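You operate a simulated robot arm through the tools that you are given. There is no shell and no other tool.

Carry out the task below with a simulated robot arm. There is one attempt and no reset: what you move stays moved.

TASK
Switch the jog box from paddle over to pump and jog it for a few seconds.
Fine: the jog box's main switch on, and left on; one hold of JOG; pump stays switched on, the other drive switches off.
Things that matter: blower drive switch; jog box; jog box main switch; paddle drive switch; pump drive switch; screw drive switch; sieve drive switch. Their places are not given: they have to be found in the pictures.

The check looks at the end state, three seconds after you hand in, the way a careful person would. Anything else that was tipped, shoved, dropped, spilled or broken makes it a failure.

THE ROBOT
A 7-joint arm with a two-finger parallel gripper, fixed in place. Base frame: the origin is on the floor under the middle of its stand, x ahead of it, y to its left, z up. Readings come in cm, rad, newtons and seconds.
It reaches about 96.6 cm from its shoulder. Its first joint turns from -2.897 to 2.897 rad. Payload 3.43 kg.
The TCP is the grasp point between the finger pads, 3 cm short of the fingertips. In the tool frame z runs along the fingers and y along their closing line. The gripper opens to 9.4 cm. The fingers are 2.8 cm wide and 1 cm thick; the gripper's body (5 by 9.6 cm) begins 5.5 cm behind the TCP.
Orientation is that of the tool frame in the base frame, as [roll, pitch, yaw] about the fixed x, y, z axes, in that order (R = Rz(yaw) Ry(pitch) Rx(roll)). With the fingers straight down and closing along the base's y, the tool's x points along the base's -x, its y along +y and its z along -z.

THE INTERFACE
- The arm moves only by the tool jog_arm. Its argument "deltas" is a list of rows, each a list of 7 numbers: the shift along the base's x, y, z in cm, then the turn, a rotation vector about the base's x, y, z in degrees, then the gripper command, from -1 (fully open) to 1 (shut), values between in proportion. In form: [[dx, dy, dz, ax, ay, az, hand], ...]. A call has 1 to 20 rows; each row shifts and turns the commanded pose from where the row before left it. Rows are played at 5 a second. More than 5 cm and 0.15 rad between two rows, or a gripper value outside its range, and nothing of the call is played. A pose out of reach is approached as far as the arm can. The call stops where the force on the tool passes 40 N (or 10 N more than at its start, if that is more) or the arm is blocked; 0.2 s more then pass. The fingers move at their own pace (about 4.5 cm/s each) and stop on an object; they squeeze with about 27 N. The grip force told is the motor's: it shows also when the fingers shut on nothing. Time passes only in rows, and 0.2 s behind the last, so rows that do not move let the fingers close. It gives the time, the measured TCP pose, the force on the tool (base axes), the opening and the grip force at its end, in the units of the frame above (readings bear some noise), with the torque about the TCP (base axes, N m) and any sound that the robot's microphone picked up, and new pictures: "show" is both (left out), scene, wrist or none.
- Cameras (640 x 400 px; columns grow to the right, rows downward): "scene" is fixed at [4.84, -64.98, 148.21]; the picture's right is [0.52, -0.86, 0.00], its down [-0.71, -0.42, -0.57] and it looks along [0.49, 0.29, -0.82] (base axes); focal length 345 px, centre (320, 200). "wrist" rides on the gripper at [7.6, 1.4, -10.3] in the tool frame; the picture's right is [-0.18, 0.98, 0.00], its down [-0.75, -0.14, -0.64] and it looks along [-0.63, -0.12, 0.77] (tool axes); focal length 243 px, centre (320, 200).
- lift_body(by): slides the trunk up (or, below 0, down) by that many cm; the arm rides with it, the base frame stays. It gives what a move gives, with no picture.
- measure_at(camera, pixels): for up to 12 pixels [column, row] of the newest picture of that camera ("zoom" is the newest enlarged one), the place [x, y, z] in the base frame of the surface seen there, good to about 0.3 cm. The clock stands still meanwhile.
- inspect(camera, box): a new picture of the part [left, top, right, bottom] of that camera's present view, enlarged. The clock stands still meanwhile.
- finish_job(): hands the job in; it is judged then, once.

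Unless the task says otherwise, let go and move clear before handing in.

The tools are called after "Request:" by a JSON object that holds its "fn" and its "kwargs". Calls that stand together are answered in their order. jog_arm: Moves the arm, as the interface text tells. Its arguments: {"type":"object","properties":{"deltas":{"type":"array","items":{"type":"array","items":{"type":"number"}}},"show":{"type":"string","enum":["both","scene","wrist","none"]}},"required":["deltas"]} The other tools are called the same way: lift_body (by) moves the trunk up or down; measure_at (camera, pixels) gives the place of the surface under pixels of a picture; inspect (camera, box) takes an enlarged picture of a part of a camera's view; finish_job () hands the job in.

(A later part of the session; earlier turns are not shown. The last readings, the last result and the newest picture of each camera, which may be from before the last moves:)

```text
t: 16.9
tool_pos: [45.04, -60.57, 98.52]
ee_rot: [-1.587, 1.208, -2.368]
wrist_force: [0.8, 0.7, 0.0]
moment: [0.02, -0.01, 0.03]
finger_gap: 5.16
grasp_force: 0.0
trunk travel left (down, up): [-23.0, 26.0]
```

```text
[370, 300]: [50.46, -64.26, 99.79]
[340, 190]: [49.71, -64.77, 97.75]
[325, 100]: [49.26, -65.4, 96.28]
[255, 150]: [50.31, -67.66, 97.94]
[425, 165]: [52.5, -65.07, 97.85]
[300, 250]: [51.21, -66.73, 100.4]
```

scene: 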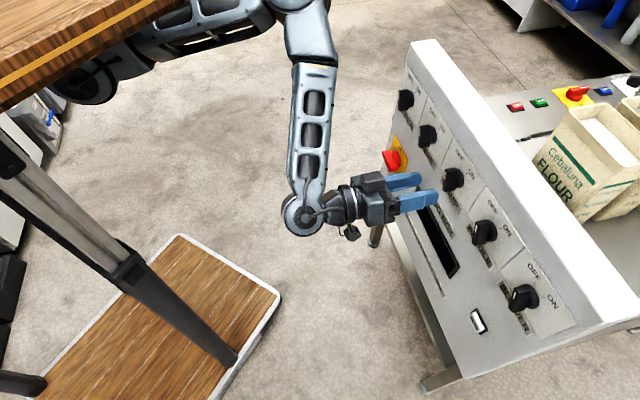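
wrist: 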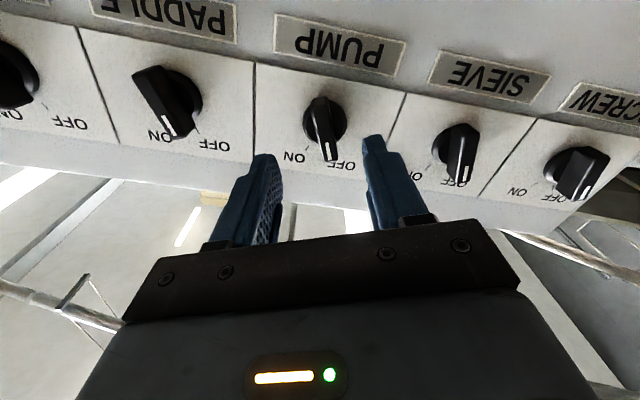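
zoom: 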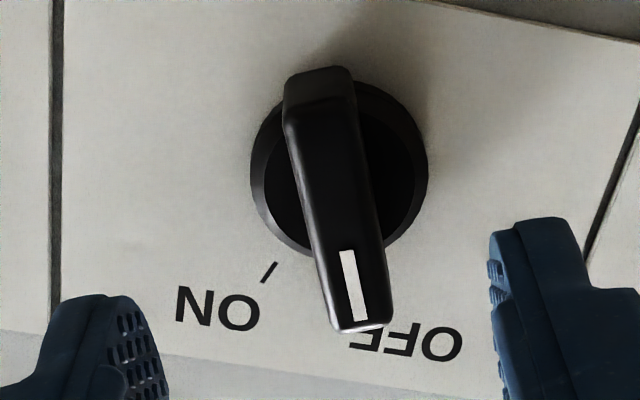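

Measured skirt edges put the pump axis at x+y≈-15.0, about 0.35 cm left of the TCP. I'll correct that and advance onto the handle.

Request:
{"fn": "jog_arm", "kwargs": {"deltas": [[0.94, -0.81, -0.02, -1.06, 1.06, 0, -0.1], [0.94, -0.81, -0.02, 0, 0, 0, -0.1], [0.94, -0.81, -0.02, 0, 0, 0, -0.1], [0.94, -0.81, -0.02, 0, 0, 0, -0.1]], "show": "wrist"}}

```text
t: 17.9
tool_pos: [48.84, -63.81, 98.32]
ee_rot: [-1.588, 1.18, -2.366]
wrist_force: [0.1, -0.5, 0.2]
moment: [0.0, -0.02, 0.0]
finger_gap: 5.16
grasp_force: 0.1
trunk travel left (down, up): [-23.0, 26.0]
```

wrist: 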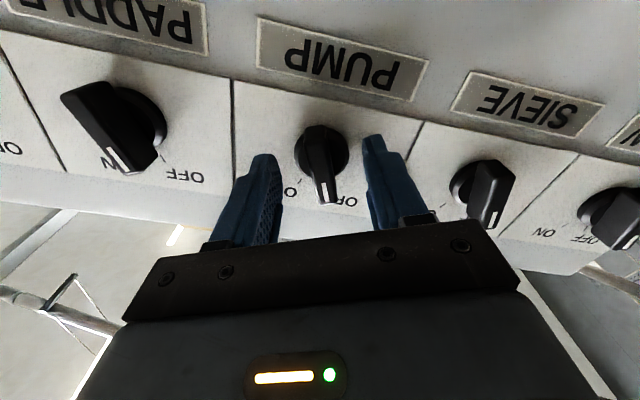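

The pump handle at (322,165) sits centred between the fingers with no contact. I'll close on it.

Request:
{"fn": "jog_arm", "kwargs": {"deltas": [[0, 0, 0.1, 0, 0, 0, 0.4], [0, 0, 0, 0, 0, 0, 1], [0, 0, 0, 0, 0, 0, 1], [0, 0, 0, 0, 0, 0, 1]], "show": "none"}}

```text
t: 18.9
tool_pos: [48.88, -63.89, 98.48]
ee_rot: [-1.589, 1.179, -2.366]
wrist_force: [4.2, 7.4, -3.1]
moment: [-0.17, -0.14, -0.57]
finger_gap: 1.32
grasp_force: 43.7
trunk travel left (down, up): [-23.0, 26.0]
```

Gripped at 1.32 cm with only about 9 N of side force. Now I'll rotate clockwise toward ON in steps.

Request:
{"fn": "jog_arm", "kwargs": {"deltas": [[0, 0, 0, 5.3, -5.3, 0, 1], [0, 0, 0, 5.3, -5.3, 0, 1], [0, 0, 0, 5.3, -5.3, 0, 1], [0, 0, 0, 5.3, -5.3, 0, 1]], "show": "wrist"}}

```text
t: 19.9
tool_pos: [48.94, -63.8, 98.47]
ee_rot: [1.594, 1.435, 0.819]
wrist_force: [13.8, 3.2, -5.0]
moment: [-0.31, -0.27, -0.65]
finger_gap: 1.3
grasp_force: 45.5
trunk travel left (down, up): [-23.0, 26.0]
```

wrist: 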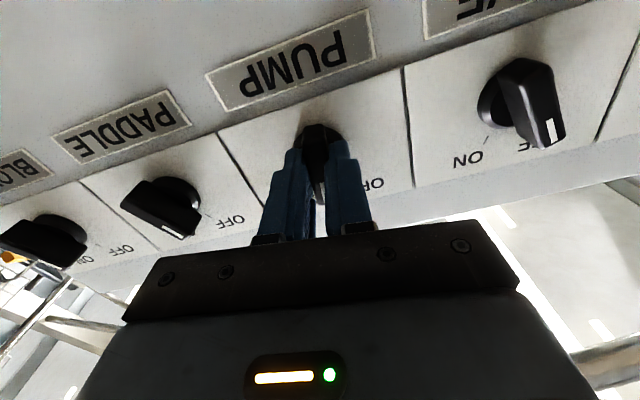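

It is turning smoothly and is now about 8° past vertical toward ON. Two more steps should bring it to the ON mark.

Request:
{"fn": "jog_arm", "kwargs": {"deltas": [[0, 0, 0, 5.3, -5.3, 0, 1], [0, 0, 0, 5.0, -5.0, 0, 1]], "show": "wrist"}}

```text
t: 20.5
tool_pos: [49.0, -63.81, 98.38]
ee_rot: [1.572, 1.184, 0.797]
wrist_force: [22.8, -2.8, -5.4]
moment: [0.12, 0.12, -0.52]
finger_gap: 1.27
grasp_force: 45.0
trunk travel left (down, up): [-23.0, 26.0]
```

wrist: 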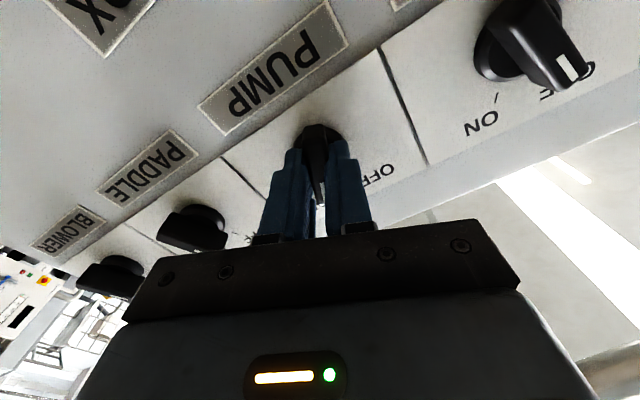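

The tool is at 22° to the right, matching the ON angle the paddle had. I'll release and back straight off to check.

Request:
{"fn": "jog_arm", "kwargs": {"deltas": [[0, 0, 0, 0, 0, 0, 0.2], [0, 0, 0, 0, 0, 0, -0.1], [0, 0, 0, 0, 0, 0, -0.1], [-1.2, 1.2, 0, 0, 0, 0, -0.1], [-1.2, 1.2, 0, 0, 0, 0, -0.1], [-1.2, 1.2, 0, 0, 0, 0, -0.1], [-1.2, 1.2, -1.5, 0, 0, 0, -0.1], [-1, 1, -2, 0, 0, 0, -0.1]], "show": "both"}}

```text
t: 22.3
tool_pos: [43.18, -57.85, 94.98]
ee_rot: [1.571, 1.186, 0.795]
wrist_force: [0.3, 0.0, -0.4]
moment: [-0.02, 0.01, 0.0]
finger_gap: 5.19
grasp_force: 0.1
trunk travel left (down, up): [-23.0, 26.0]
```

scene: 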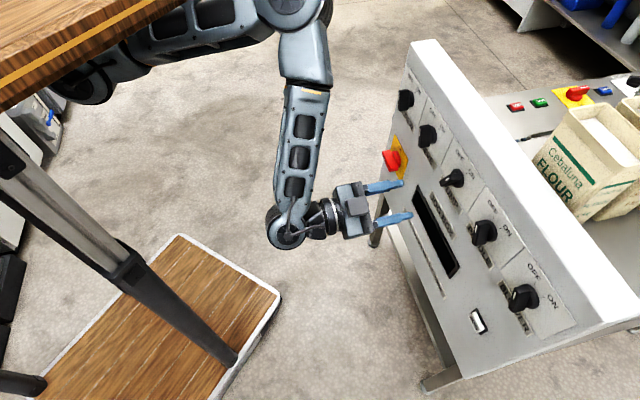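
wrist: 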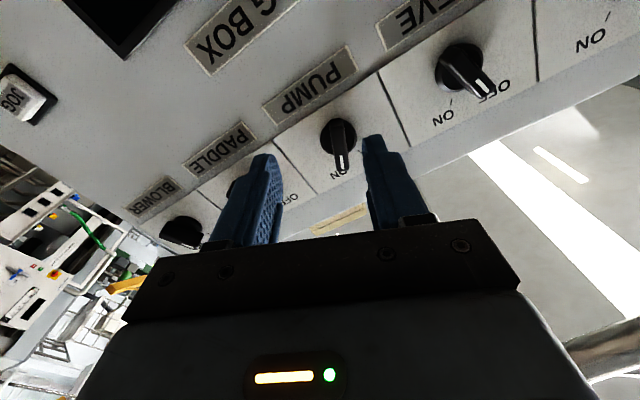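

The pump handle now points at its ON tick (340,150). Next is the main switch, whose handle is horizontal, so I'll roll the hand counter-clockwise toward -90° while moving down and left at a safe distance, in two batches.

Request:
{"fn": "jog_arm", "kwargs": {"deltas": [[0.5, 0.5, -2, -5.66, 5.66, 0, -0.1], [0.5, 0.5, -2, -5.66, 5.66, 0, -0.1], [0.5, 0.5, -2, -5.66, 5.66, 0, -0.1], [0.5, 0.5, -2, -5.66, 5.66, 0, -0.1], [0.5, 0.5, -2, -5.66, 5.66, 0, -0.1], [0.5, 0.5, -2, -5.66, 5.66, 0, -0.1], [0.5, 0.5, -2, -5.66, 5.66, 0, -0.1]], "show": "both"}}

```text
t: 23.9
tool_pos: [45.39, -55.14, 81.72]
ee_rot: [-1.595, 0.975, -2.361]
wrist_force: [0.0, 0.2, 1.4]
moment: [0.0, -0.01, 0.02]
finger_gap: 5.15
grasp_force: 0.1
out of reach, approached as far as the arm can: row 7
trunk travel left (down, up): [-23.0, 26.0]
```

scene: 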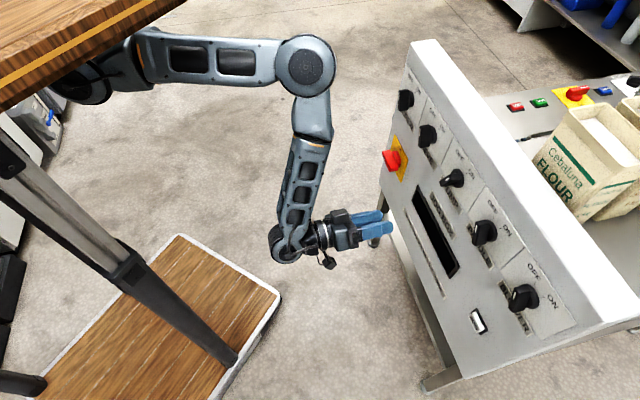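
wrist: 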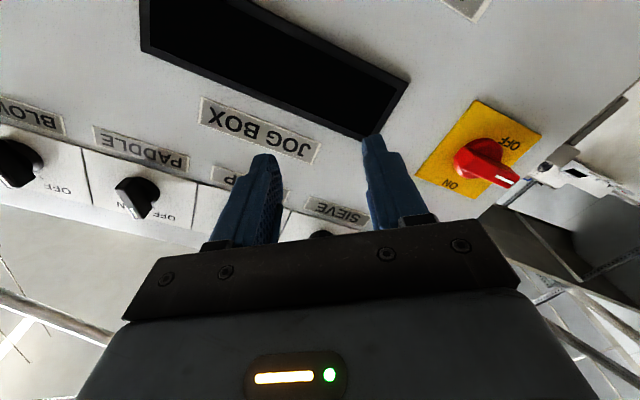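

Rolling this way hits a joint limit at about -34°, so I'll go the other way (tool x to upright-left, +90°, then +180° at the end). The main switch is well in view at (485,160), so I'll measure it first.

Request:
{"fn": "inspect", "kwargs": {"camera": "wrist", "box": [400, 90, 560, 220]}}

Request:
{"fn": "measure_at", "kwargs": {"camera": "wrist", "pixels": [[470, 160], [490, 168], [510, 178], [473, 144], [466, 172], [478, 101], [419, 174], [538, 136], [478, 198], [505, 148], [450, 184], [462, 155]]}}

```text
3.08 times, centred on (480, 155) of wrist
```

zoom: 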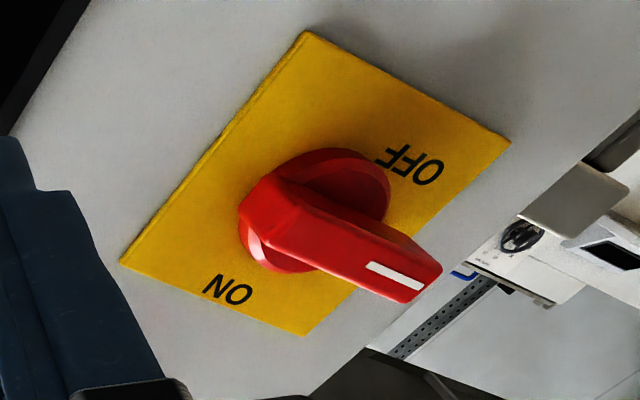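

```text
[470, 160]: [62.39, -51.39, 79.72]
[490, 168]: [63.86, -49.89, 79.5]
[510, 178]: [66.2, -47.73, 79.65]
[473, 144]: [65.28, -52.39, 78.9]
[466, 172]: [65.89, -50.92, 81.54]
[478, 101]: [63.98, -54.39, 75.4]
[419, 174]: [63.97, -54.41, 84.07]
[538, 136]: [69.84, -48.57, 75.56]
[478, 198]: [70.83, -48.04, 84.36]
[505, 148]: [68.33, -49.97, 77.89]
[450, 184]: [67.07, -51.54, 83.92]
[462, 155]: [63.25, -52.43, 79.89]
```

The plate corners give the main switch axis at x+y≈15.8, z≈79.9, with the handle front 3.3 cm off the panel. I'll roll clockwise well away from the panel toward +90°.

Request:
{"fn": "jog_arm", "kwargs": {"deltas": [[-0.3, 0.3, 0, 5.66, -5.66, 0, -0.1], [-0.3, 0.3, 0, 5.66, -5.66, 0, -0.1], [0, 0, 0, 5.66, -5.66, 0, -0.1], [0, 0, 0, 5.66, -5.66, 0, -0.1], [0, 0, 0, 5.66, -5.66, 0, -0.1], [0, 0, 0, 5.66, -5.66, 0, -0.1], [0, 0, 0, 5.66, -5.66, 0, -0.1], [0, 0, 0, 5.66, -5.66, 0, -0.1]], "show": "none"}}

Request:
{"fn": "jog_arm", "kwargs": {"deltas": [[0.6, 0.6, -0.2, 5.66, -5.66, 0, -0.1], [0.6, 0.6, -0.2, 5.66, -5.66, 0, -0.1], [0.6, 0.6, -0.2, 5.66, -5.66, 0, -0.1], [0.6, 0.6, -0.2, 5.66, -5.66, 0, -0.1], [0.6, 0.6, -0.2, 5.66, -5.66, 0, -0.1], [0.6, 0.6, -0.2, 5.66, -5.66, 0, -0.1], [0.6, 0.6, -0.2, 5.66, -5.66, 0, -0.1]], "show": "both"}}

```text
t: 25.7
tool_pos: [44.64, -54.53, 81.92]
ee_rot: [1.573, 1.041, 0.798]
wrist_force: [-0.2, 0.5, -0.2]
moment: [0.02, -0.02, 0.02]
finger_gap: 5.18
grasp_force: 0.0
trunk travel left (down, up): [-23.0, 26.0]
```

```text
t: 27.3
tool_pos: [45.45, -52.91, 83.91]
ee_rot: [1.567, 0.064, 0.796]
wrist_force: [-0.6, 0.3, -0.5]
moment: [0.01, 0.04, 0.02]
finger_gap: 5.18
grasp_force: 0.0
out of reach, approached as far as the arm can: row 1, 2, 3, 4, 5, 6, 7
trunk travel left (down, up): [-23.0, 26.0]
```

scene: 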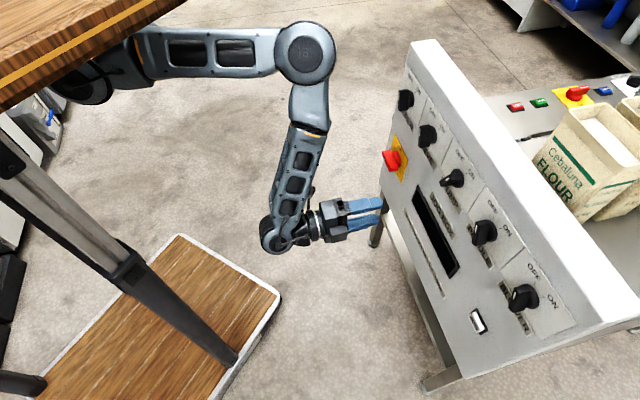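
wrist: 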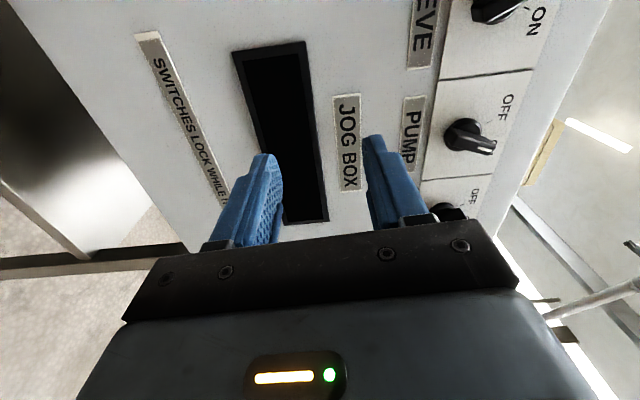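

The roll reached about 86°, but the position lags because the wrist flexes too far with the shoulder so high. I'll lower the trunk so the forearm lies flatter, then bring the TCP back up.

Request:
{"fn": "lift_body", "kwargs": {"by": -14}}

Request:
{"fn": "jog_arm", "kwargs": {"deltas": [[0, 0, 2, 0, 0, 0, -0.1], [0, 0, 2, 0, 0, 0, -0.1], [0, 0, 2, 0, 0, 0, -0.1], [0, 0, 2, 0, 0, 0, -0.1], [0, 0, 2, 0, 0, 0, -0.1]], "show": "both"}}

```text
t: 29.0
tool_pos: [45.32, -52.97, 69.81]
ee_rot: [1.569, 0.065, 0.796]
wrist_force: [-0.4, 0.2, -0.1]
moment: [0.0, 0.01, 0.01]
finger_gap: 5.2
grasp_force: 0.0
trunk travel left (down, up): [-9.0, 40.0]
```

```text
t: 30.2
tool_pos: [45.32, -52.95, 80.04]
ee_rot: [1.568, 0.068, 0.797]
wrist_force: [-0.3, -0.5, -0.2]
moment: [0.01, -0.03, -0.02]
finger_gap: 5.16
grasp_force: 0.1
trunk travel left (down, up): [-9.0, 40.0]
```

scene: 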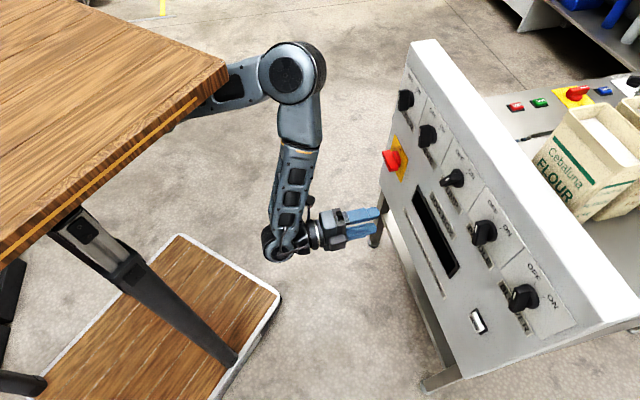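
wrist: 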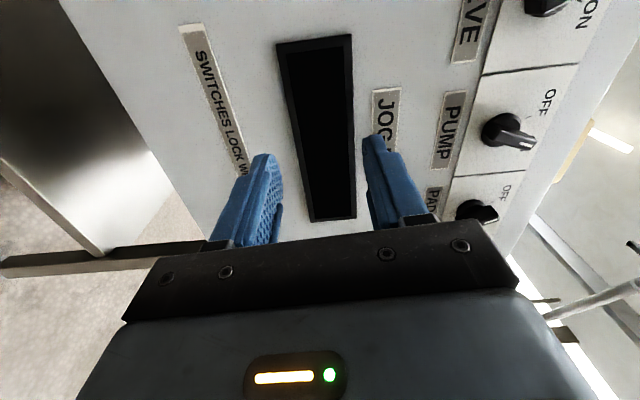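

No limit was reported this time. The table's front corner at (225,75) is close to the upper arm, so I'll measure the clearance.

Request:
{"fn": "measure_at", "kwargs": {"camera": "scene", "pixels": [[220, 70], [222, 82], [205, 100], [232, 100], [250, 70], [285, 75], [310, 60], [290, 130], [280, 245], [150, 20], [185, 115]]}}

Request:
{"fn": "inspect", "kwargs": {"camera": "scene", "box": [130, 20, 370, 170]}}

```text
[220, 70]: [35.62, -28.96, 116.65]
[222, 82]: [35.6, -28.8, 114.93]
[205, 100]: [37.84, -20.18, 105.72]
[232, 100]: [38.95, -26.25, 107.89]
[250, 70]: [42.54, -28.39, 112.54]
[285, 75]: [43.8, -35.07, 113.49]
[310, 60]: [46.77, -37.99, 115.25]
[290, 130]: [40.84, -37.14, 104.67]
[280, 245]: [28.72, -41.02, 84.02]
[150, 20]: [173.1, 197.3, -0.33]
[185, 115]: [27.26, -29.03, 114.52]
```

```text
2.67 times, centred on (250, 95) of scene
```

zoom: 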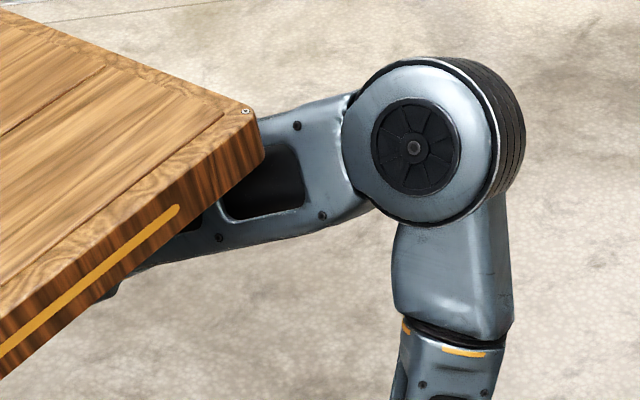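

The upper arm passes in front of and below the table corner (35.6,-29,115), and moving toward the main switch takes it further from the table. I'll continue to the pre-grasp point in front of the main switch in two short batches.

Request:
{"fn": "jog_arm", "kwargs": {"deltas": [[2.5, 1.39, 0, 1.38, -1.38, -0.3, -0.1], [2.5, 1.39, 0, 1.38, -1.38, -0.3, -0.1], [2.5, 1.39, 0, 0, 0, 0, -0.1]], "show": "scene"}}

```text
t: 31.0
tool_pos: [52.3, -49.02, 80.39]
ee_rot: [1.573, -0.003, 0.79]
wrist_force: [0.1, 0.6, -0.1]
moment: [-0.03, -0.02, 0.0]
finger_gap: 5.16
grasp_force: 0.0
out of reach, approached as far as the arm can: row 3
trunk travel left (down, up): [-9.0, 40.0]
```

scene: 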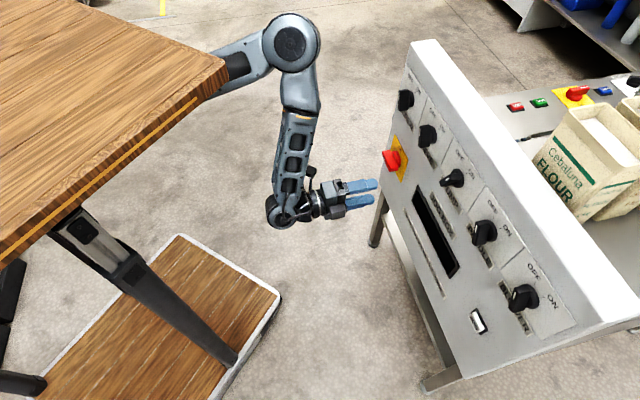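

A small reach shortfall again at row 3 (the wrist is near its flex limit). I'll lower the trunk another 8 cm and bring the TCP back up, which flattens the forearm further.

Request:
{"fn": "lift_body", "kwargs": {"by": -8}}

Request:
{"fn": "jog_arm", "kwargs": {"deltas": [[0.3, -0.3, 2, 0, 0, 0, -0.1], [0.3, -0.3, 2, 0, 0, 0, -0.1], [0.3, -0.3, 2, 0, 0, 0, -0.1], [0.3, -0.3, 2, 0, 0, 0, -0.1]], "show": "both"}}

```text
t: 32.1
tool_pos: [52.24, -49.0, 72.42]
ee_rot: [1.571, -0.001, 0.794]
wrist_force: [0.4, -1.3, -0.9]
moment: [0.0, -0.01, 0.0]
finger_gap: 5.17
grasp_force: 0.0
trunk travel left (down, up): [-1.0, 48.0]
```

```text
t: 33.3
tool_pos: [52.75, -49.95, 77.48]
ee_rot: [1.63, -0.005, 0.787]
wrist_force: [0.4, -0.2, 0.5]
moment: [-0.02, 0.02, -0.03]
finger_gap: 5.18
grasp_force: 0.1
trunk travel left (down, up): [-1.0, 48.0]
stopped in row 4: the arm was blocked; the commanded pose is now the measured one
```

scene: 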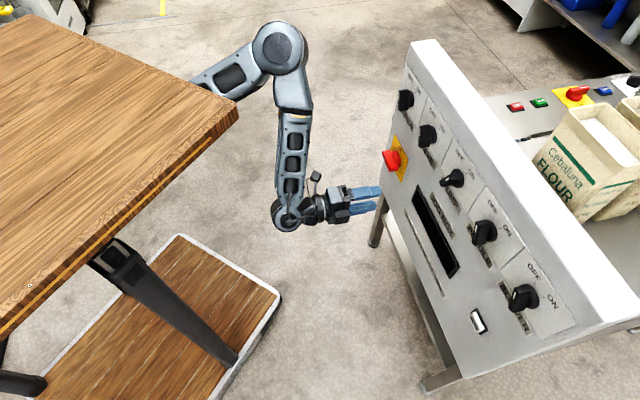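
wrist: 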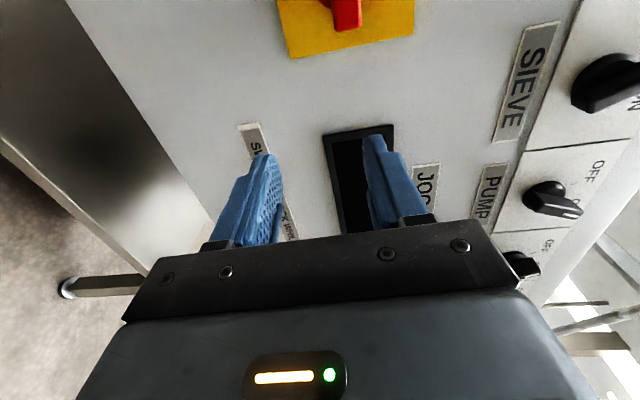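

The arm was blocked, most likely the upper arm meeting the robot's own table edge at (230,95), so that trunk height is too low. I'll drop the TCP to clear it, then raise the trunk 8 cm again. The flex limit eases nearer the panel, so I'll come in close first and then slide left along the panel onto the main handle.

Request:
{"fn": "jog_arm", "kwargs": {"deltas": [[0.3, -0.3, -1.5, 0, 0, 0, -0.1], [0.3, -0.3, -1.5, 0, 0, 0, -0.1]], "show": "none"}}

Request:
{"fn": "lift_body", "kwargs": {"by": 8}}

```text
t: 33.9
tool_pos: [53.62, -50.61, 75.03]
ee_rot: [1.619, -0.005, 0.788]
wrist_force: [-0.7, -0.3, 0.3]
moment: [0.01, -0.02, 0.02]
finger_gap: 5.14
grasp_force: 0.1
trunk travel left (down, up): [-1.0, 48.0]
```

```text
t: 35.1
tool_pos: [53.37, -50.56, 82.99]
ee_rot: [1.622, -0.002, 0.786]
wrist_force: [-0.2, -0.5, 1.1]
moment: [-0.01, 0.0, 0.0]
finger_gap: 5.16
grasp_force: 0.0
trunk travel left (down, up): [-9.0, 40.0]
```

The arm is clear again at z 83 with the trunk back up. I'll square the tool's 3° droop and move in toward the panel between the display and the main switch.

Request:
{"fn": "jog_arm", "kwargs": {"deltas": [[1.0, -1.2, -1, -1.0, -1.0, 0, -0.1], [1.0, -1.2, -1, -1.05, -1.05, 0, -0.1], [0.6, -0.6, -1, 0, 0, 0, -0.1]], "show": "both"}}

```text
t: 35.9
tool_pos: [54.99, -54.02, 80.9]
ee_rot: [1.577, -0.003, 0.793]
wrist_force: [0.8, 0.3, 0.4]
moment: [0.03, -0.01, -0.01]
finger_gap: 5.17
grasp_force: 0.0
out of reach, approached as far as the arm can: row 2, 3
trunk travel left (down, up): [-9.0, 40.0]
```

scene: 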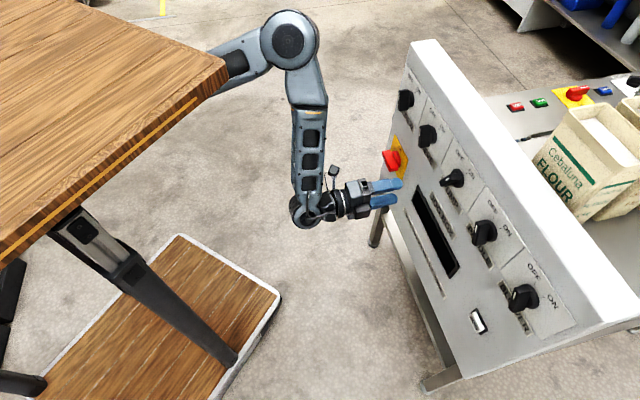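
wrist: 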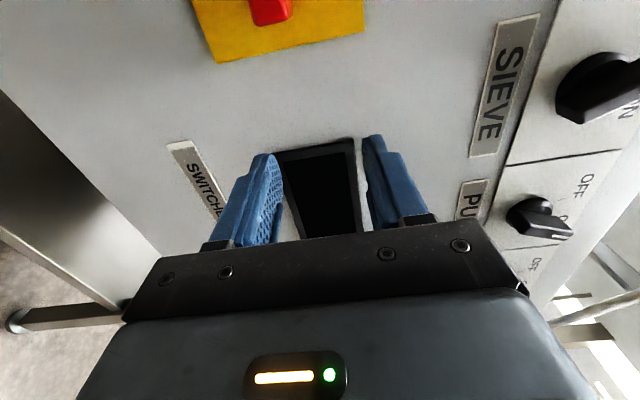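

Even close in, a horizontal hand at z 80 runs into the wrist limit. Instead I'll push the main handle: with fingers shut and the hand pitched down about 20°, I'll press its right end down and around, which turns the pointer up to ON. First I'll back off, roll the hand back to neutral, and raise the trunk.

Request:
{"fn": "jog_arm", "kwargs": {"deltas": [[-1.2, 0.6, 0.3, -5.8, 5.8, 0, -0.1], [-1.2, 0.6, 0.3, -5.8, 5.8, 0, -0.1], [-1.2, 0.6, 0.3, -5.8, 5.8, 0, 0.3], [-1.2, 0.6, 0.3, -5.8, 5.8, 0, 0.6], [-1.2, 0.6, 0.3, -5.8, 5.8, 0, 1], [-1, 0, 0, -5.8, 5.8, 0, 1], [0, 0, 0, -5.8, 5.8, 0, 1], [0, 0, 0, -5.8, 5.8, 0, 1]], "show": "none"}}

Request:
{"fn": "lift_body", "kwargs": {"by": 10}}

```text
t: 37.7
tool_pos: [47.9, -51.05, 82.37]
ee_rot: [1.575, 1.144, 0.789]
wrist_force: [-0.9, 0.1, -0.5]
moment: [-0.07, 0.0, 0.01]
finger_gap: 0.0
grasp_force: 26.9
trunk travel left (down, up): [-9.0, 40.0]
```

```text
t: 39.0
tool_pos: [47.86, -51.02, 92.32]
ee_rot: [1.574, 1.142, 0.789]
wrist_force: [0.3, 0.3, 1.1]
moment: [-0.01, 0.02, 0.01]
finger_gap: 0.0
grasp_force: 27.8
trunk travel left (down, up): [-19.0, 30.0]
```

The fingers are shut and the hand is nearly back to neutral roll. I'll finish the roll, pitch the fingers 20° down, and move toward a point above-right of the main handle, still 9 cm off the panel.

Request:
{"fn": "jog_arm", "kwargs": {"deltas": [[0.5, 0.5, 0, -5.78, 5.78, 0, 1], [0.5, 0.5, 0, -5.78, 5.78, 0, 1], [0.5, 0.5, 0, -5.78, 5.78, 0, 1], [1.5, 0.5, -1, 4.71, 4.71, 0, 1], [1.5, 0.5, -1, 4.71, 4.71, 0, 1], [1.5, 0.5, -1, 4.71, 4.71, 0, 1], [1.5, 0.2, -1, 0, 0, 0, 1], [1.5, 0.2, -1, 0, 0, 0, 1]], "show": "both"}}

```text
t: 40.8
tool_pos: [56.94, -47.68, 87.55]
ee_rot: [3.137, 1.219, 2.352]
wrist_force: [-0.1, -0.4, 0.7]
moment: [0.02, 0.02, 0.02]
finger_gap: 0.0
grasp_force: 26.6
trunk travel left (down, up): [-19.0, 30.0]
```

scene: 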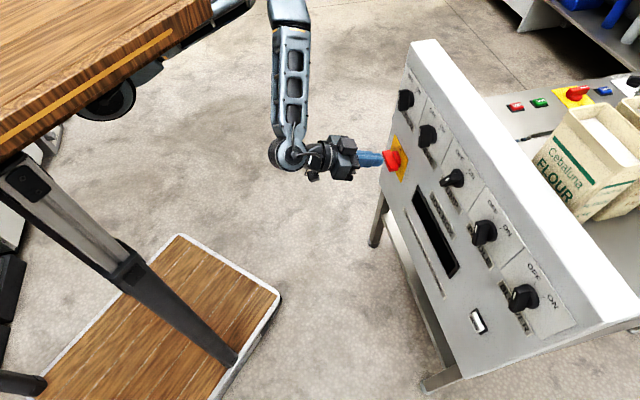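
wrist: 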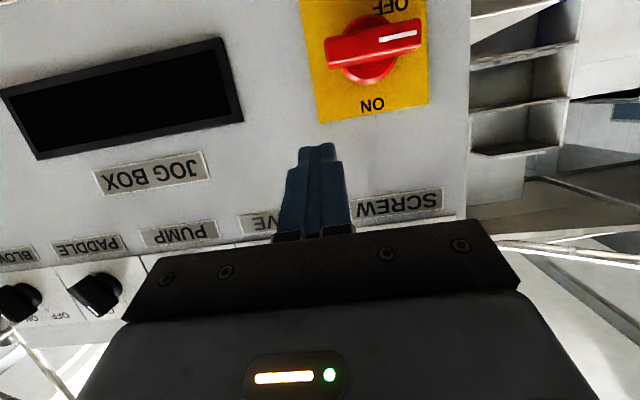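

Good: no reach limit, and the main switch is seen nearly face-on at (373,45) with the handle horizontal. I'll zoom and measure its handle and dial.

Request:
{"fn": "inspect", "kwargs": {"camera": "wrist", "box": [290, 0, 450, 125]}}

Request:
{"fn": "measure_at", "kwargs": {"camera": "wrist", "pixels": [[332, 49], [345, 47], [373, 43], [400, 40], [420, 37], [373, 33], [373, 55], [368, 80], [322, 120], [427, 103], [350, 60], [395, 70]]}}

```text
3.20 times, centred on (370, 62) of wrist
```

zoom: 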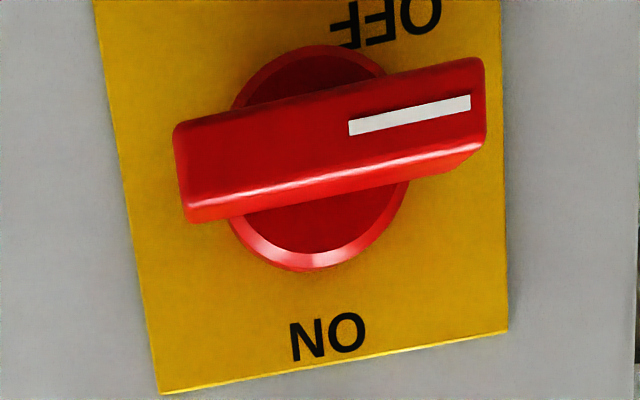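

```text
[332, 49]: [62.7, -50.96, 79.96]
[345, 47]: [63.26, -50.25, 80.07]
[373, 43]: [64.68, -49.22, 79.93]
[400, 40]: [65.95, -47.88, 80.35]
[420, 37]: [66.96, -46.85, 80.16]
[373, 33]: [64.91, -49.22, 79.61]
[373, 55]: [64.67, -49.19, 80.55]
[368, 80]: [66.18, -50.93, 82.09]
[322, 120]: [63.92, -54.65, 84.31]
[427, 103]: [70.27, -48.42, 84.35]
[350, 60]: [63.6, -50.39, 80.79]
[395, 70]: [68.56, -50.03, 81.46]
```

The handle runs from x+y≈11.0 to 20.3 with its axis at (15.7, z 80.0), about 1.7 cm thick. I'll bring the closed fingertips to just above the right end of the handle, about 1.2 cm off the panel face.

Request:
{"fn": "jog_arm", "kwargs": {"deltas": [[1.2, -0.69, -0.84, 0, 0, 0, 1], [1.2, -0.69, -0.84, 0, 0, 0, 1], [1.2, -0.69, -0.84, 0, 0, 0, 1], [1.2, -0.7, -0.6, 0, 0, 0, 1]], "show": "both"}}

```text
t: 41.8
tool_pos: [61.75, -50.51, 84.39]
ee_rot: [3.133, 1.219, 2.351]
wrist_force: [-0.1, -0.6, -0.4]
moment: [0.0, -0.01, -0.01]
finger_gap: 0.01
grasp_force: 27.2
trunk travel left (down, up): [-19.0, 30.0]
```

scene: 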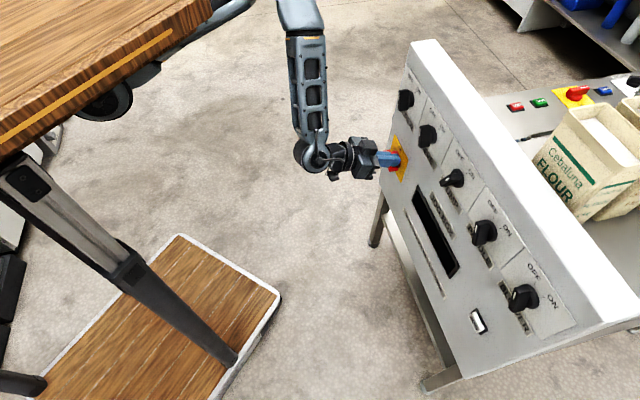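
wrist: 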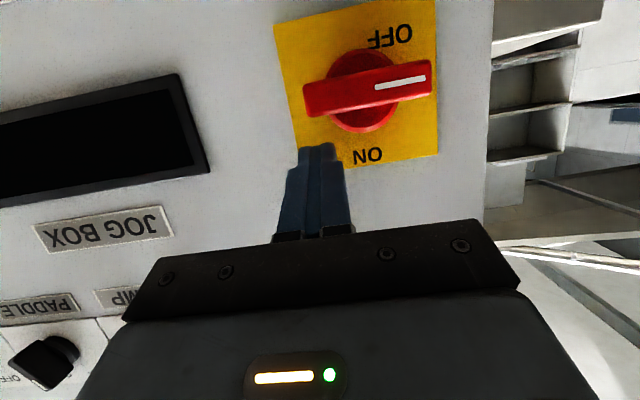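

The fingertips hover just above the handle's right end (image (318,150), handle at (310,95)). I'll press down along an arc around the dial axis, stopping partway to check.

Request:
{"fn": "jog_arm", "kwargs": {"deltas": [[0, 0, -0.6, 0, 0, 0, 1], [0, 0, -0.6, 0, 0, 0, 1], [-0.04, -0.04, -0.3, 0, 0, 0, 1], [-0.04, -0.04, -0.3, 0, 0, 0, 1], [0, 0, -0.3, 0, 0, 0, 1], [0, 0, -0.3, 0, 0, 0, 1], [0.06, 0.06, -0.28, 0, 0, 0, 1], [0.06, 0.06, -0.28, 0, 0, 0, 1]], "show": "both"}}

```text
t: 43.6
tool_pos: [60.83, -51.21, 82.22]
ee_rot: [3.131, 1.218, 2.351]
wrist_force: [0.1, 0.9, 2.3]
moment: [0.03, -0.05, 0.07]
finger_gap: 0.01
grasp_force: 27.3
out of reach, approached as far as the arm can: row 2, 5, 7
trunk travel left (down, up): [-19.0, 30.0]
```

scene: 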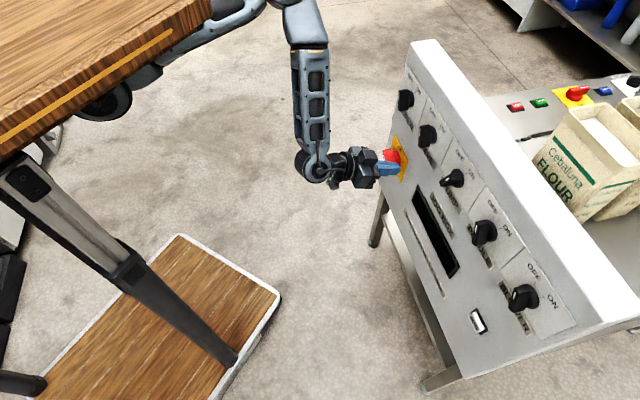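
wrist: 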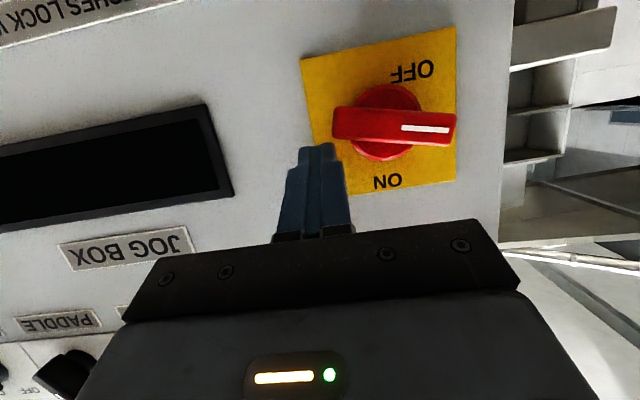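

Descending hit the reach limit again below z≈83 (it slid the tool right instead), though the handle did turn a few degrees. The limit eases when the wrist sits further right, so I'll back off and yaw the hand 15° so that it comes in from the right side, with slightly more pitch.

Request:
{"fn": "jog_arm", "kwargs": {"deltas": [[-0.8, 0.8, 1.2, 0, 0, 0, 1], [-1.0, 1.0, 1.2, 0, 0, 0, 1], [-0.6, -0.2, 0, 0, 0, 7.5, 1], [-0.6, -0.2, 0, 1.4, 1.4, 7.5, 1], [0, 0, 0, 0, 0, 0, 1]], "show": "none"}}

```text
t: 44.8
tool_pos: [58.04, -49.7, 84.65]
ee_rot: [3.118, 1.186, 2.597]
wrist_force: [0.3, 0.0, 0.3]
moment: [0.02, -0.02, 0.0]
finger_gap: 0.01
grasp_force: 26.9
trunk travel left (down, up): [-19.0, 30.0]
```

The hand is yawed about 14° and pitched 22° with no limit warnings. I'll move back in above the handle's right end and look.

Request:
{"fn": "jog_arm", "kwargs": {"deltas": [[1.18, -0.45, 0, 0, 0, 0, 1], [1.18, -0.45, 0, 0, 0, 0, 1], [1.18, -0.45, -0.3, 0, 0, 0, 1]], "show": "both"}}

```text
t: 45.6
tool_pos: [61.52, -50.99, 84.25]
ee_rot: [3.118, 1.186, 2.595]
wrist_force: [-0.5, 0.4, -0.5]
moment: [0.0, 0.02, 0.0]
finger_gap: 0.0
grasp_force: 26.8
trunk travel left (down, up): [-19.0, 30.0]
```

scene: 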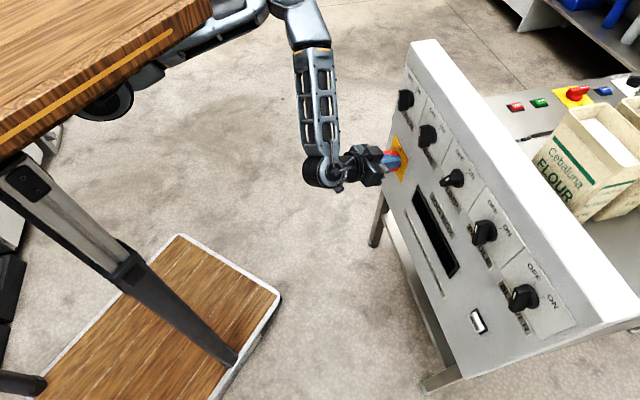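
wrist: 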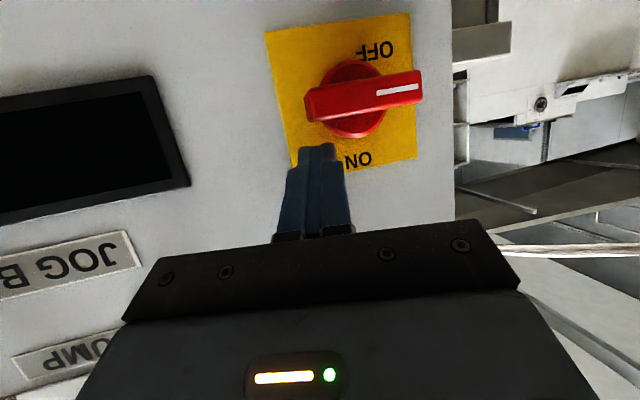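

In position with the handle right below the fingertips. I'll press down in small steps again.

Request:
{"fn": "jog_arm", "kwargs": {"deltas": [[0, 0, -0.5, 0, 0, 0, 1], [0, 0, -0.5, 0, 0, 0, 1], [-0.04, -0.04, -0.3, 0, 0, 0, 1], [-0.04, -0.04, -0.3, 0, 0, 0, 1], [0, 0, -0.3, 0, 0, 0, 1], [0, 0, -0.3, 0, 0, 0, 1]], "show": "both"}}

```text
t: 47.0
tool_pos: [61.45, -51.2, 82.0]
ee_rot: [3.12, 1.188, 2.594]
wrist_force: [0.1, -3.2, 0.7]
moment: [-0.1, -0.02, -0.09]
finger_gap: 0.0
grasp_force: 27.4
trunk travel left (down, up): [-19.0, 30.0]
```

scene: 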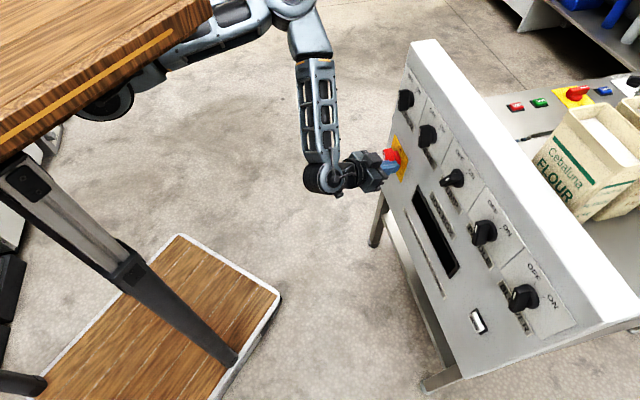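
wrist: 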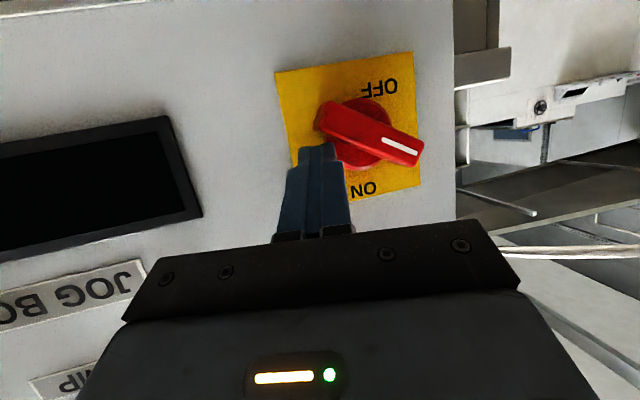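

It works: the handle has turned about 35° with only about 3 N on the tool and no reach limit. I'll continue along the arc.

Request:
{"fn": "jog_arm", "kwargs": {"deltas": [[0.11, 0.11, -0.23, 0, 0, 0, 1], [0.07, 0.07, -0.27, 0, 0, 0, 1], [0.09, 0.09, -0.26, 0, 0, 0, 1], [0.13, 0.13, -0.24, 0, 0, 0, 1], [0.14, 0.14, -0.21, 0, 0, 0, 1], [0.16, 0.16, -0.19, 0, 0, 0, 1]], "show": "both"}}

```text
t: 48.4
tool_pos: [61.72, -50.74, 80.58]
ee_rot: [3.128, 1.188, 2.596]
wrist_force: [-33.9, -10.5, 11.8]
moment: [0.04, -0.32, -0.89]
finger_gap: 0.0
grasp_force: 27.2
trunk travel left (down, up): [-19.0, 30.0]
```

scene: 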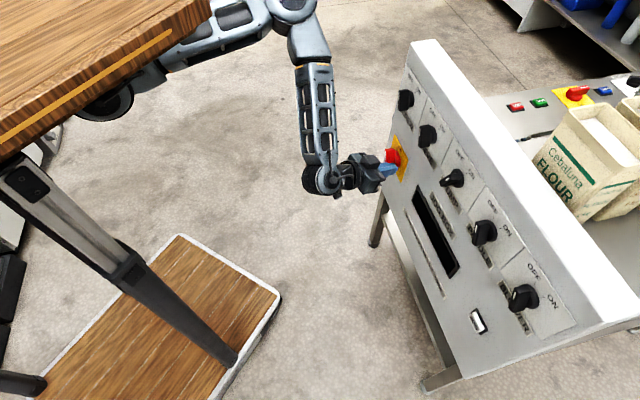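
wrist: 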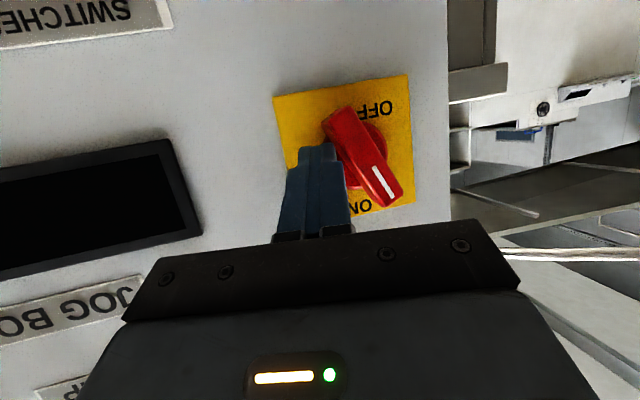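

The handle is at about 65°, but the tool force is up to about 37 N, mostly pushing it right and outward. I'll look closely before pushing on.

Request:
{"fn": "inspect", "kwargs": {"camera": "wrist", "box": [260, 65, 430, 225]}}

Request:
{"fn": "inspect", "kwargs": {"camera": "scene", "box": [350, 110, 450, 210]}}

```text
2.50 times, centred on (345, 145) of wrist
```

zoom: 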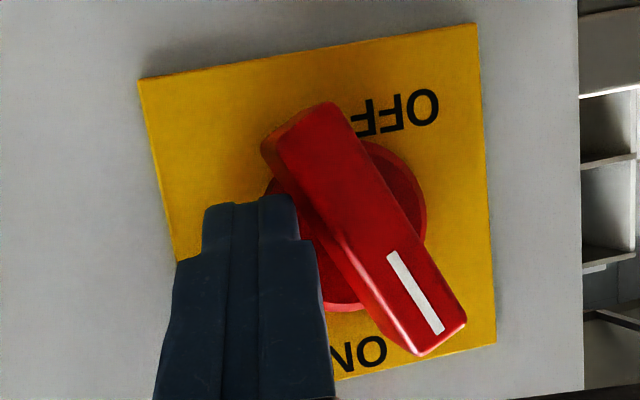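

```text
4.00 times, centred on (400, 160) of scene
```

zoom: 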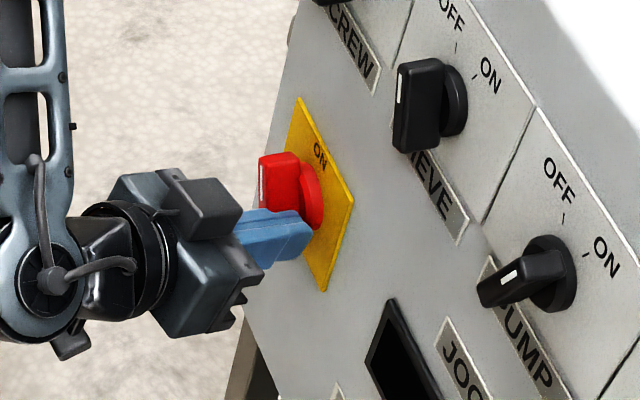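

The finger's thicker part is bearing on the handle near its hub instead of its lower end. I'll ease right to release the load, then lower the fingers about 1.8 cm so they push nearer the handle's lower end.

Request:
{"fn": "jog_arm", "kwargs": {"deltas": [[-0.25, -0.25, 0, 0, 0, 0, 1], [-0.2, -0.2, -0.2, 0, 0, 0, 1], [0, 0, -0.4, 0, 0, 0, 1], [0, 0, -0.4, 0, 0, 0, 1], [0, 0, -0.4, 0, 0, 0, 1], [0, 0, -0.4, 0, 0, 0, 1]], "show": "wrist"}}

```text
t: 49.7
tool_pos: [61.64, -50.9, 79.71]
ee_rot: [3.126, 1.195, 2.599]
wrist_force: [-16.0, 15.7, 17.7]
moment: [-0.22, -0.49, 0.25]
finger_gap: 0.01
grasp_force: 26.6
trunk travel left (down, up): [-19.0, 30.0]
stopped in row 6: the force on the tool passed its limit at 52 N (the readings are from after the stop); the commanded pose is now the measured one
```

wrist: 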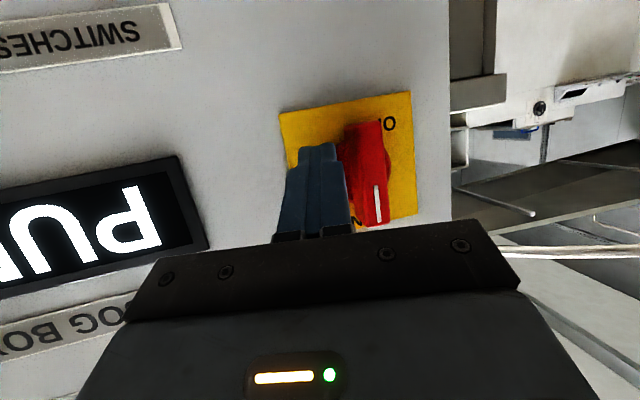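

The display now lights up with "PUMP", so the main switch is on. I'll back the fingers out to the right and away from the panel, then verify the handle.

Request:
{"fn": "jog_arm", "kwargs": {"deltas": [[-0.8, 0.4, 0.2, 0, 0, 0, 1], [-1.2, 0.6, 0.3, 0, 0, 0, 1], [-1.5, 1.0, 0.5, 0, 0, 0, 1], [-1.5, 1.0, 0.5, 0, 0, 0, 1], [-1.5, 1.0, 0.5, 0, 0, 0, 1], [-1.5, 1.0, 0.5, 0, 0, 0, 1]], "show": "both"}}

```text
t: 51.1
tool_pos: [53.65, -45.95, 81.93]
ee_rot: [3.122, 1.191, 2.6]
wrist_force: [-0.5, -0.2, 0.4]
moment: [0.0, -0.02, -0.01]
finger_gap: 0.01
grasp_force: 27.2
trunk travel left (down, up): [-19.0, 30.0]
```

scene: 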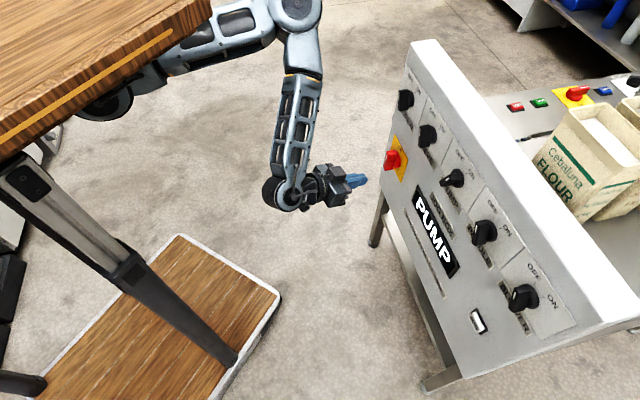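
wrist: 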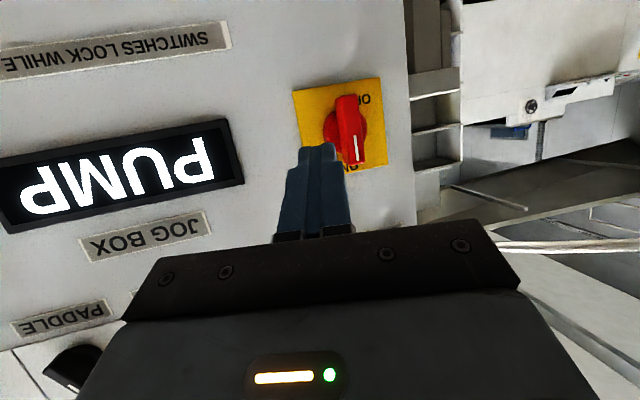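

Request:
{"fn": "inspect", "kwargs": {"camera": "wrist", "box": [270, 65, 410, 185]}}

Request:
{"fn": "inspect", "kwargs": {"camera": "scene", "box": [380, 70, 560, 350]}}

```text
3.33 times, centred on (340, 125) of wrist
```

zoom: 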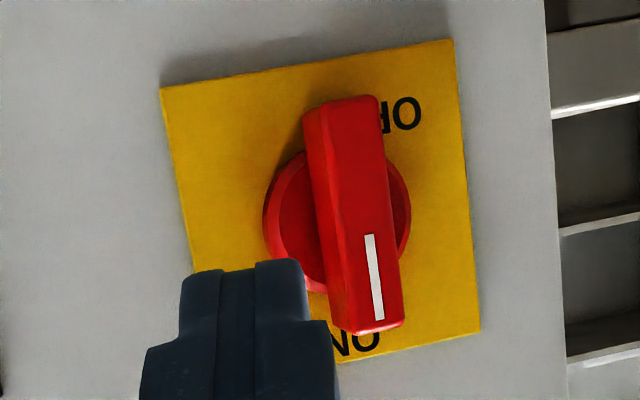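

```text
1.43 times, centred on (470, 210) of scene
```

zoom: 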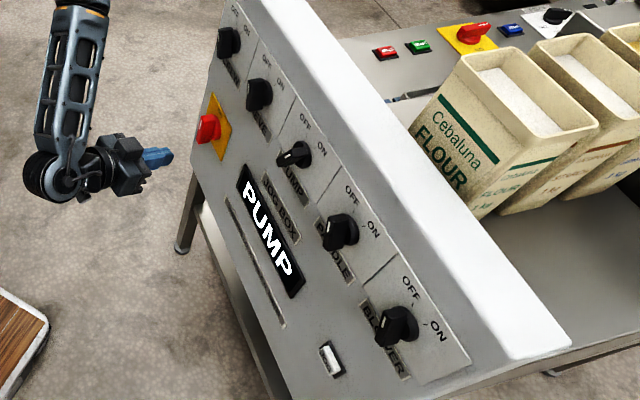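

The main handle is vertical with its stripe at ON, the display reads PUMP, and the pump is ON while paddle and blower are OFF. Next I'll move right along the panel to JOG, 10 cm off the surface, squaring the hand up on the way.

Request:
{"fn": "jog_arm", "kwargs": {"deltas": [[-2.2, -2.2, 0, 0, 0, -7, 1], [-2.2, -2.2, 0, 0, 0, -6.8, 1], [-2.5, -2.5, 0, 0, 0, 0, 1], [-2.5, -2.5, 0, 0, 0, 0, 1], [-2.5, -2.5, 0, -3.8, -3.8, 0, 1], [-2.5, -2.5, 0, -3.8, -3.8, 0, 1]], "show": "both"}}

```text
t: 52.5
tool_pos: [39.33, -60.18, 82.01]
ee_rot: [3.128, 1.382, 2.365]
wrist_force: [0.1, -0.9, 1.0]
moment: [-0.01, -0.01, -0.01]
finger_gap: 0.01
grasp_force: 27.2
trunk travel left (down, up): [-19.0, 30.0]
```

scene: 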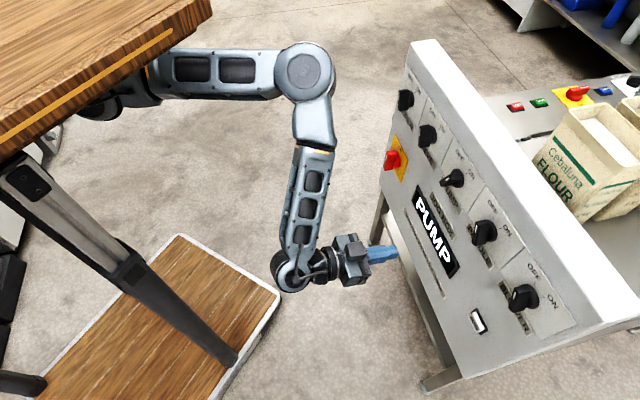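
wrist: 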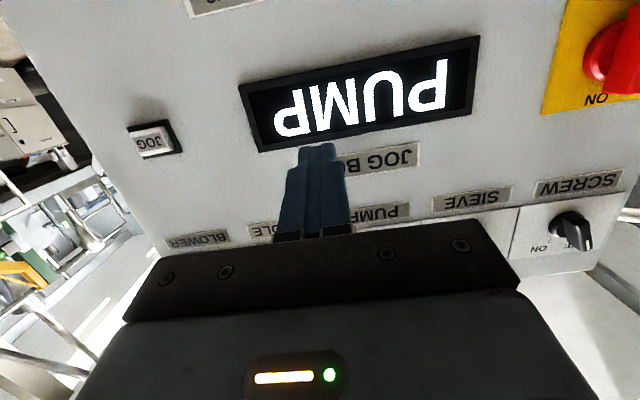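

The hand is squared in yaw and JOG is visible at (153,140). I'll measure the button precisely before going on.

Request:
{"fn": "inspect", "kwargs": {"camera": "wrist", "box": [110, 100, 200, 170]}}

Request:
{"fn": "measure_at", "kwargs": {"camera": "zoom", "pixels": [[300, 220], [200, 200], [400, 230], [300, 160], [310, 300], [180, 150], [440, 320], [150, 350], [520, 200]]}}

Request:
{"fn": "measure_at", "kwargs": {"camera": "scene", "pixels": [[478, 321], [474, 316], [482, 327], [475, 325], [481, 317]]}}

```text
5.71 times, centred on (155, 135) of wrist
```

zoom: 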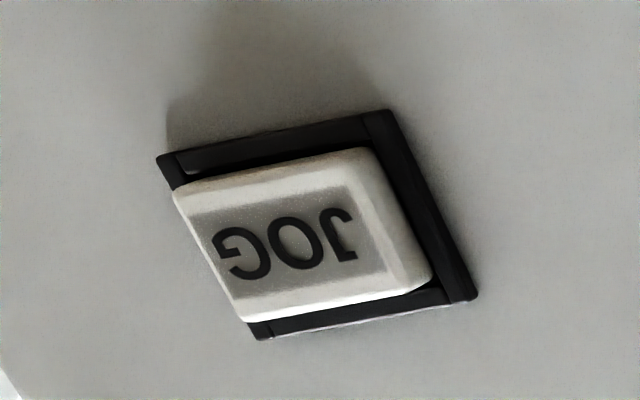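

```text
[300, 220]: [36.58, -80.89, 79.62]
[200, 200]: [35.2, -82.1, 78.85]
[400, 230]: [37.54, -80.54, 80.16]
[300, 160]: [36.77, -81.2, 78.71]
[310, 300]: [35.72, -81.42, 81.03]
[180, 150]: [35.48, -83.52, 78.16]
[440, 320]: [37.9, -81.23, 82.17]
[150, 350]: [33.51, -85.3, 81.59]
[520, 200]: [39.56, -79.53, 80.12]
```

```text
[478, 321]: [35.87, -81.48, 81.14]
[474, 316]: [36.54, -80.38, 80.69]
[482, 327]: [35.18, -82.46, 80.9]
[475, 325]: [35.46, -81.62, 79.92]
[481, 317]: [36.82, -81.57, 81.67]
```

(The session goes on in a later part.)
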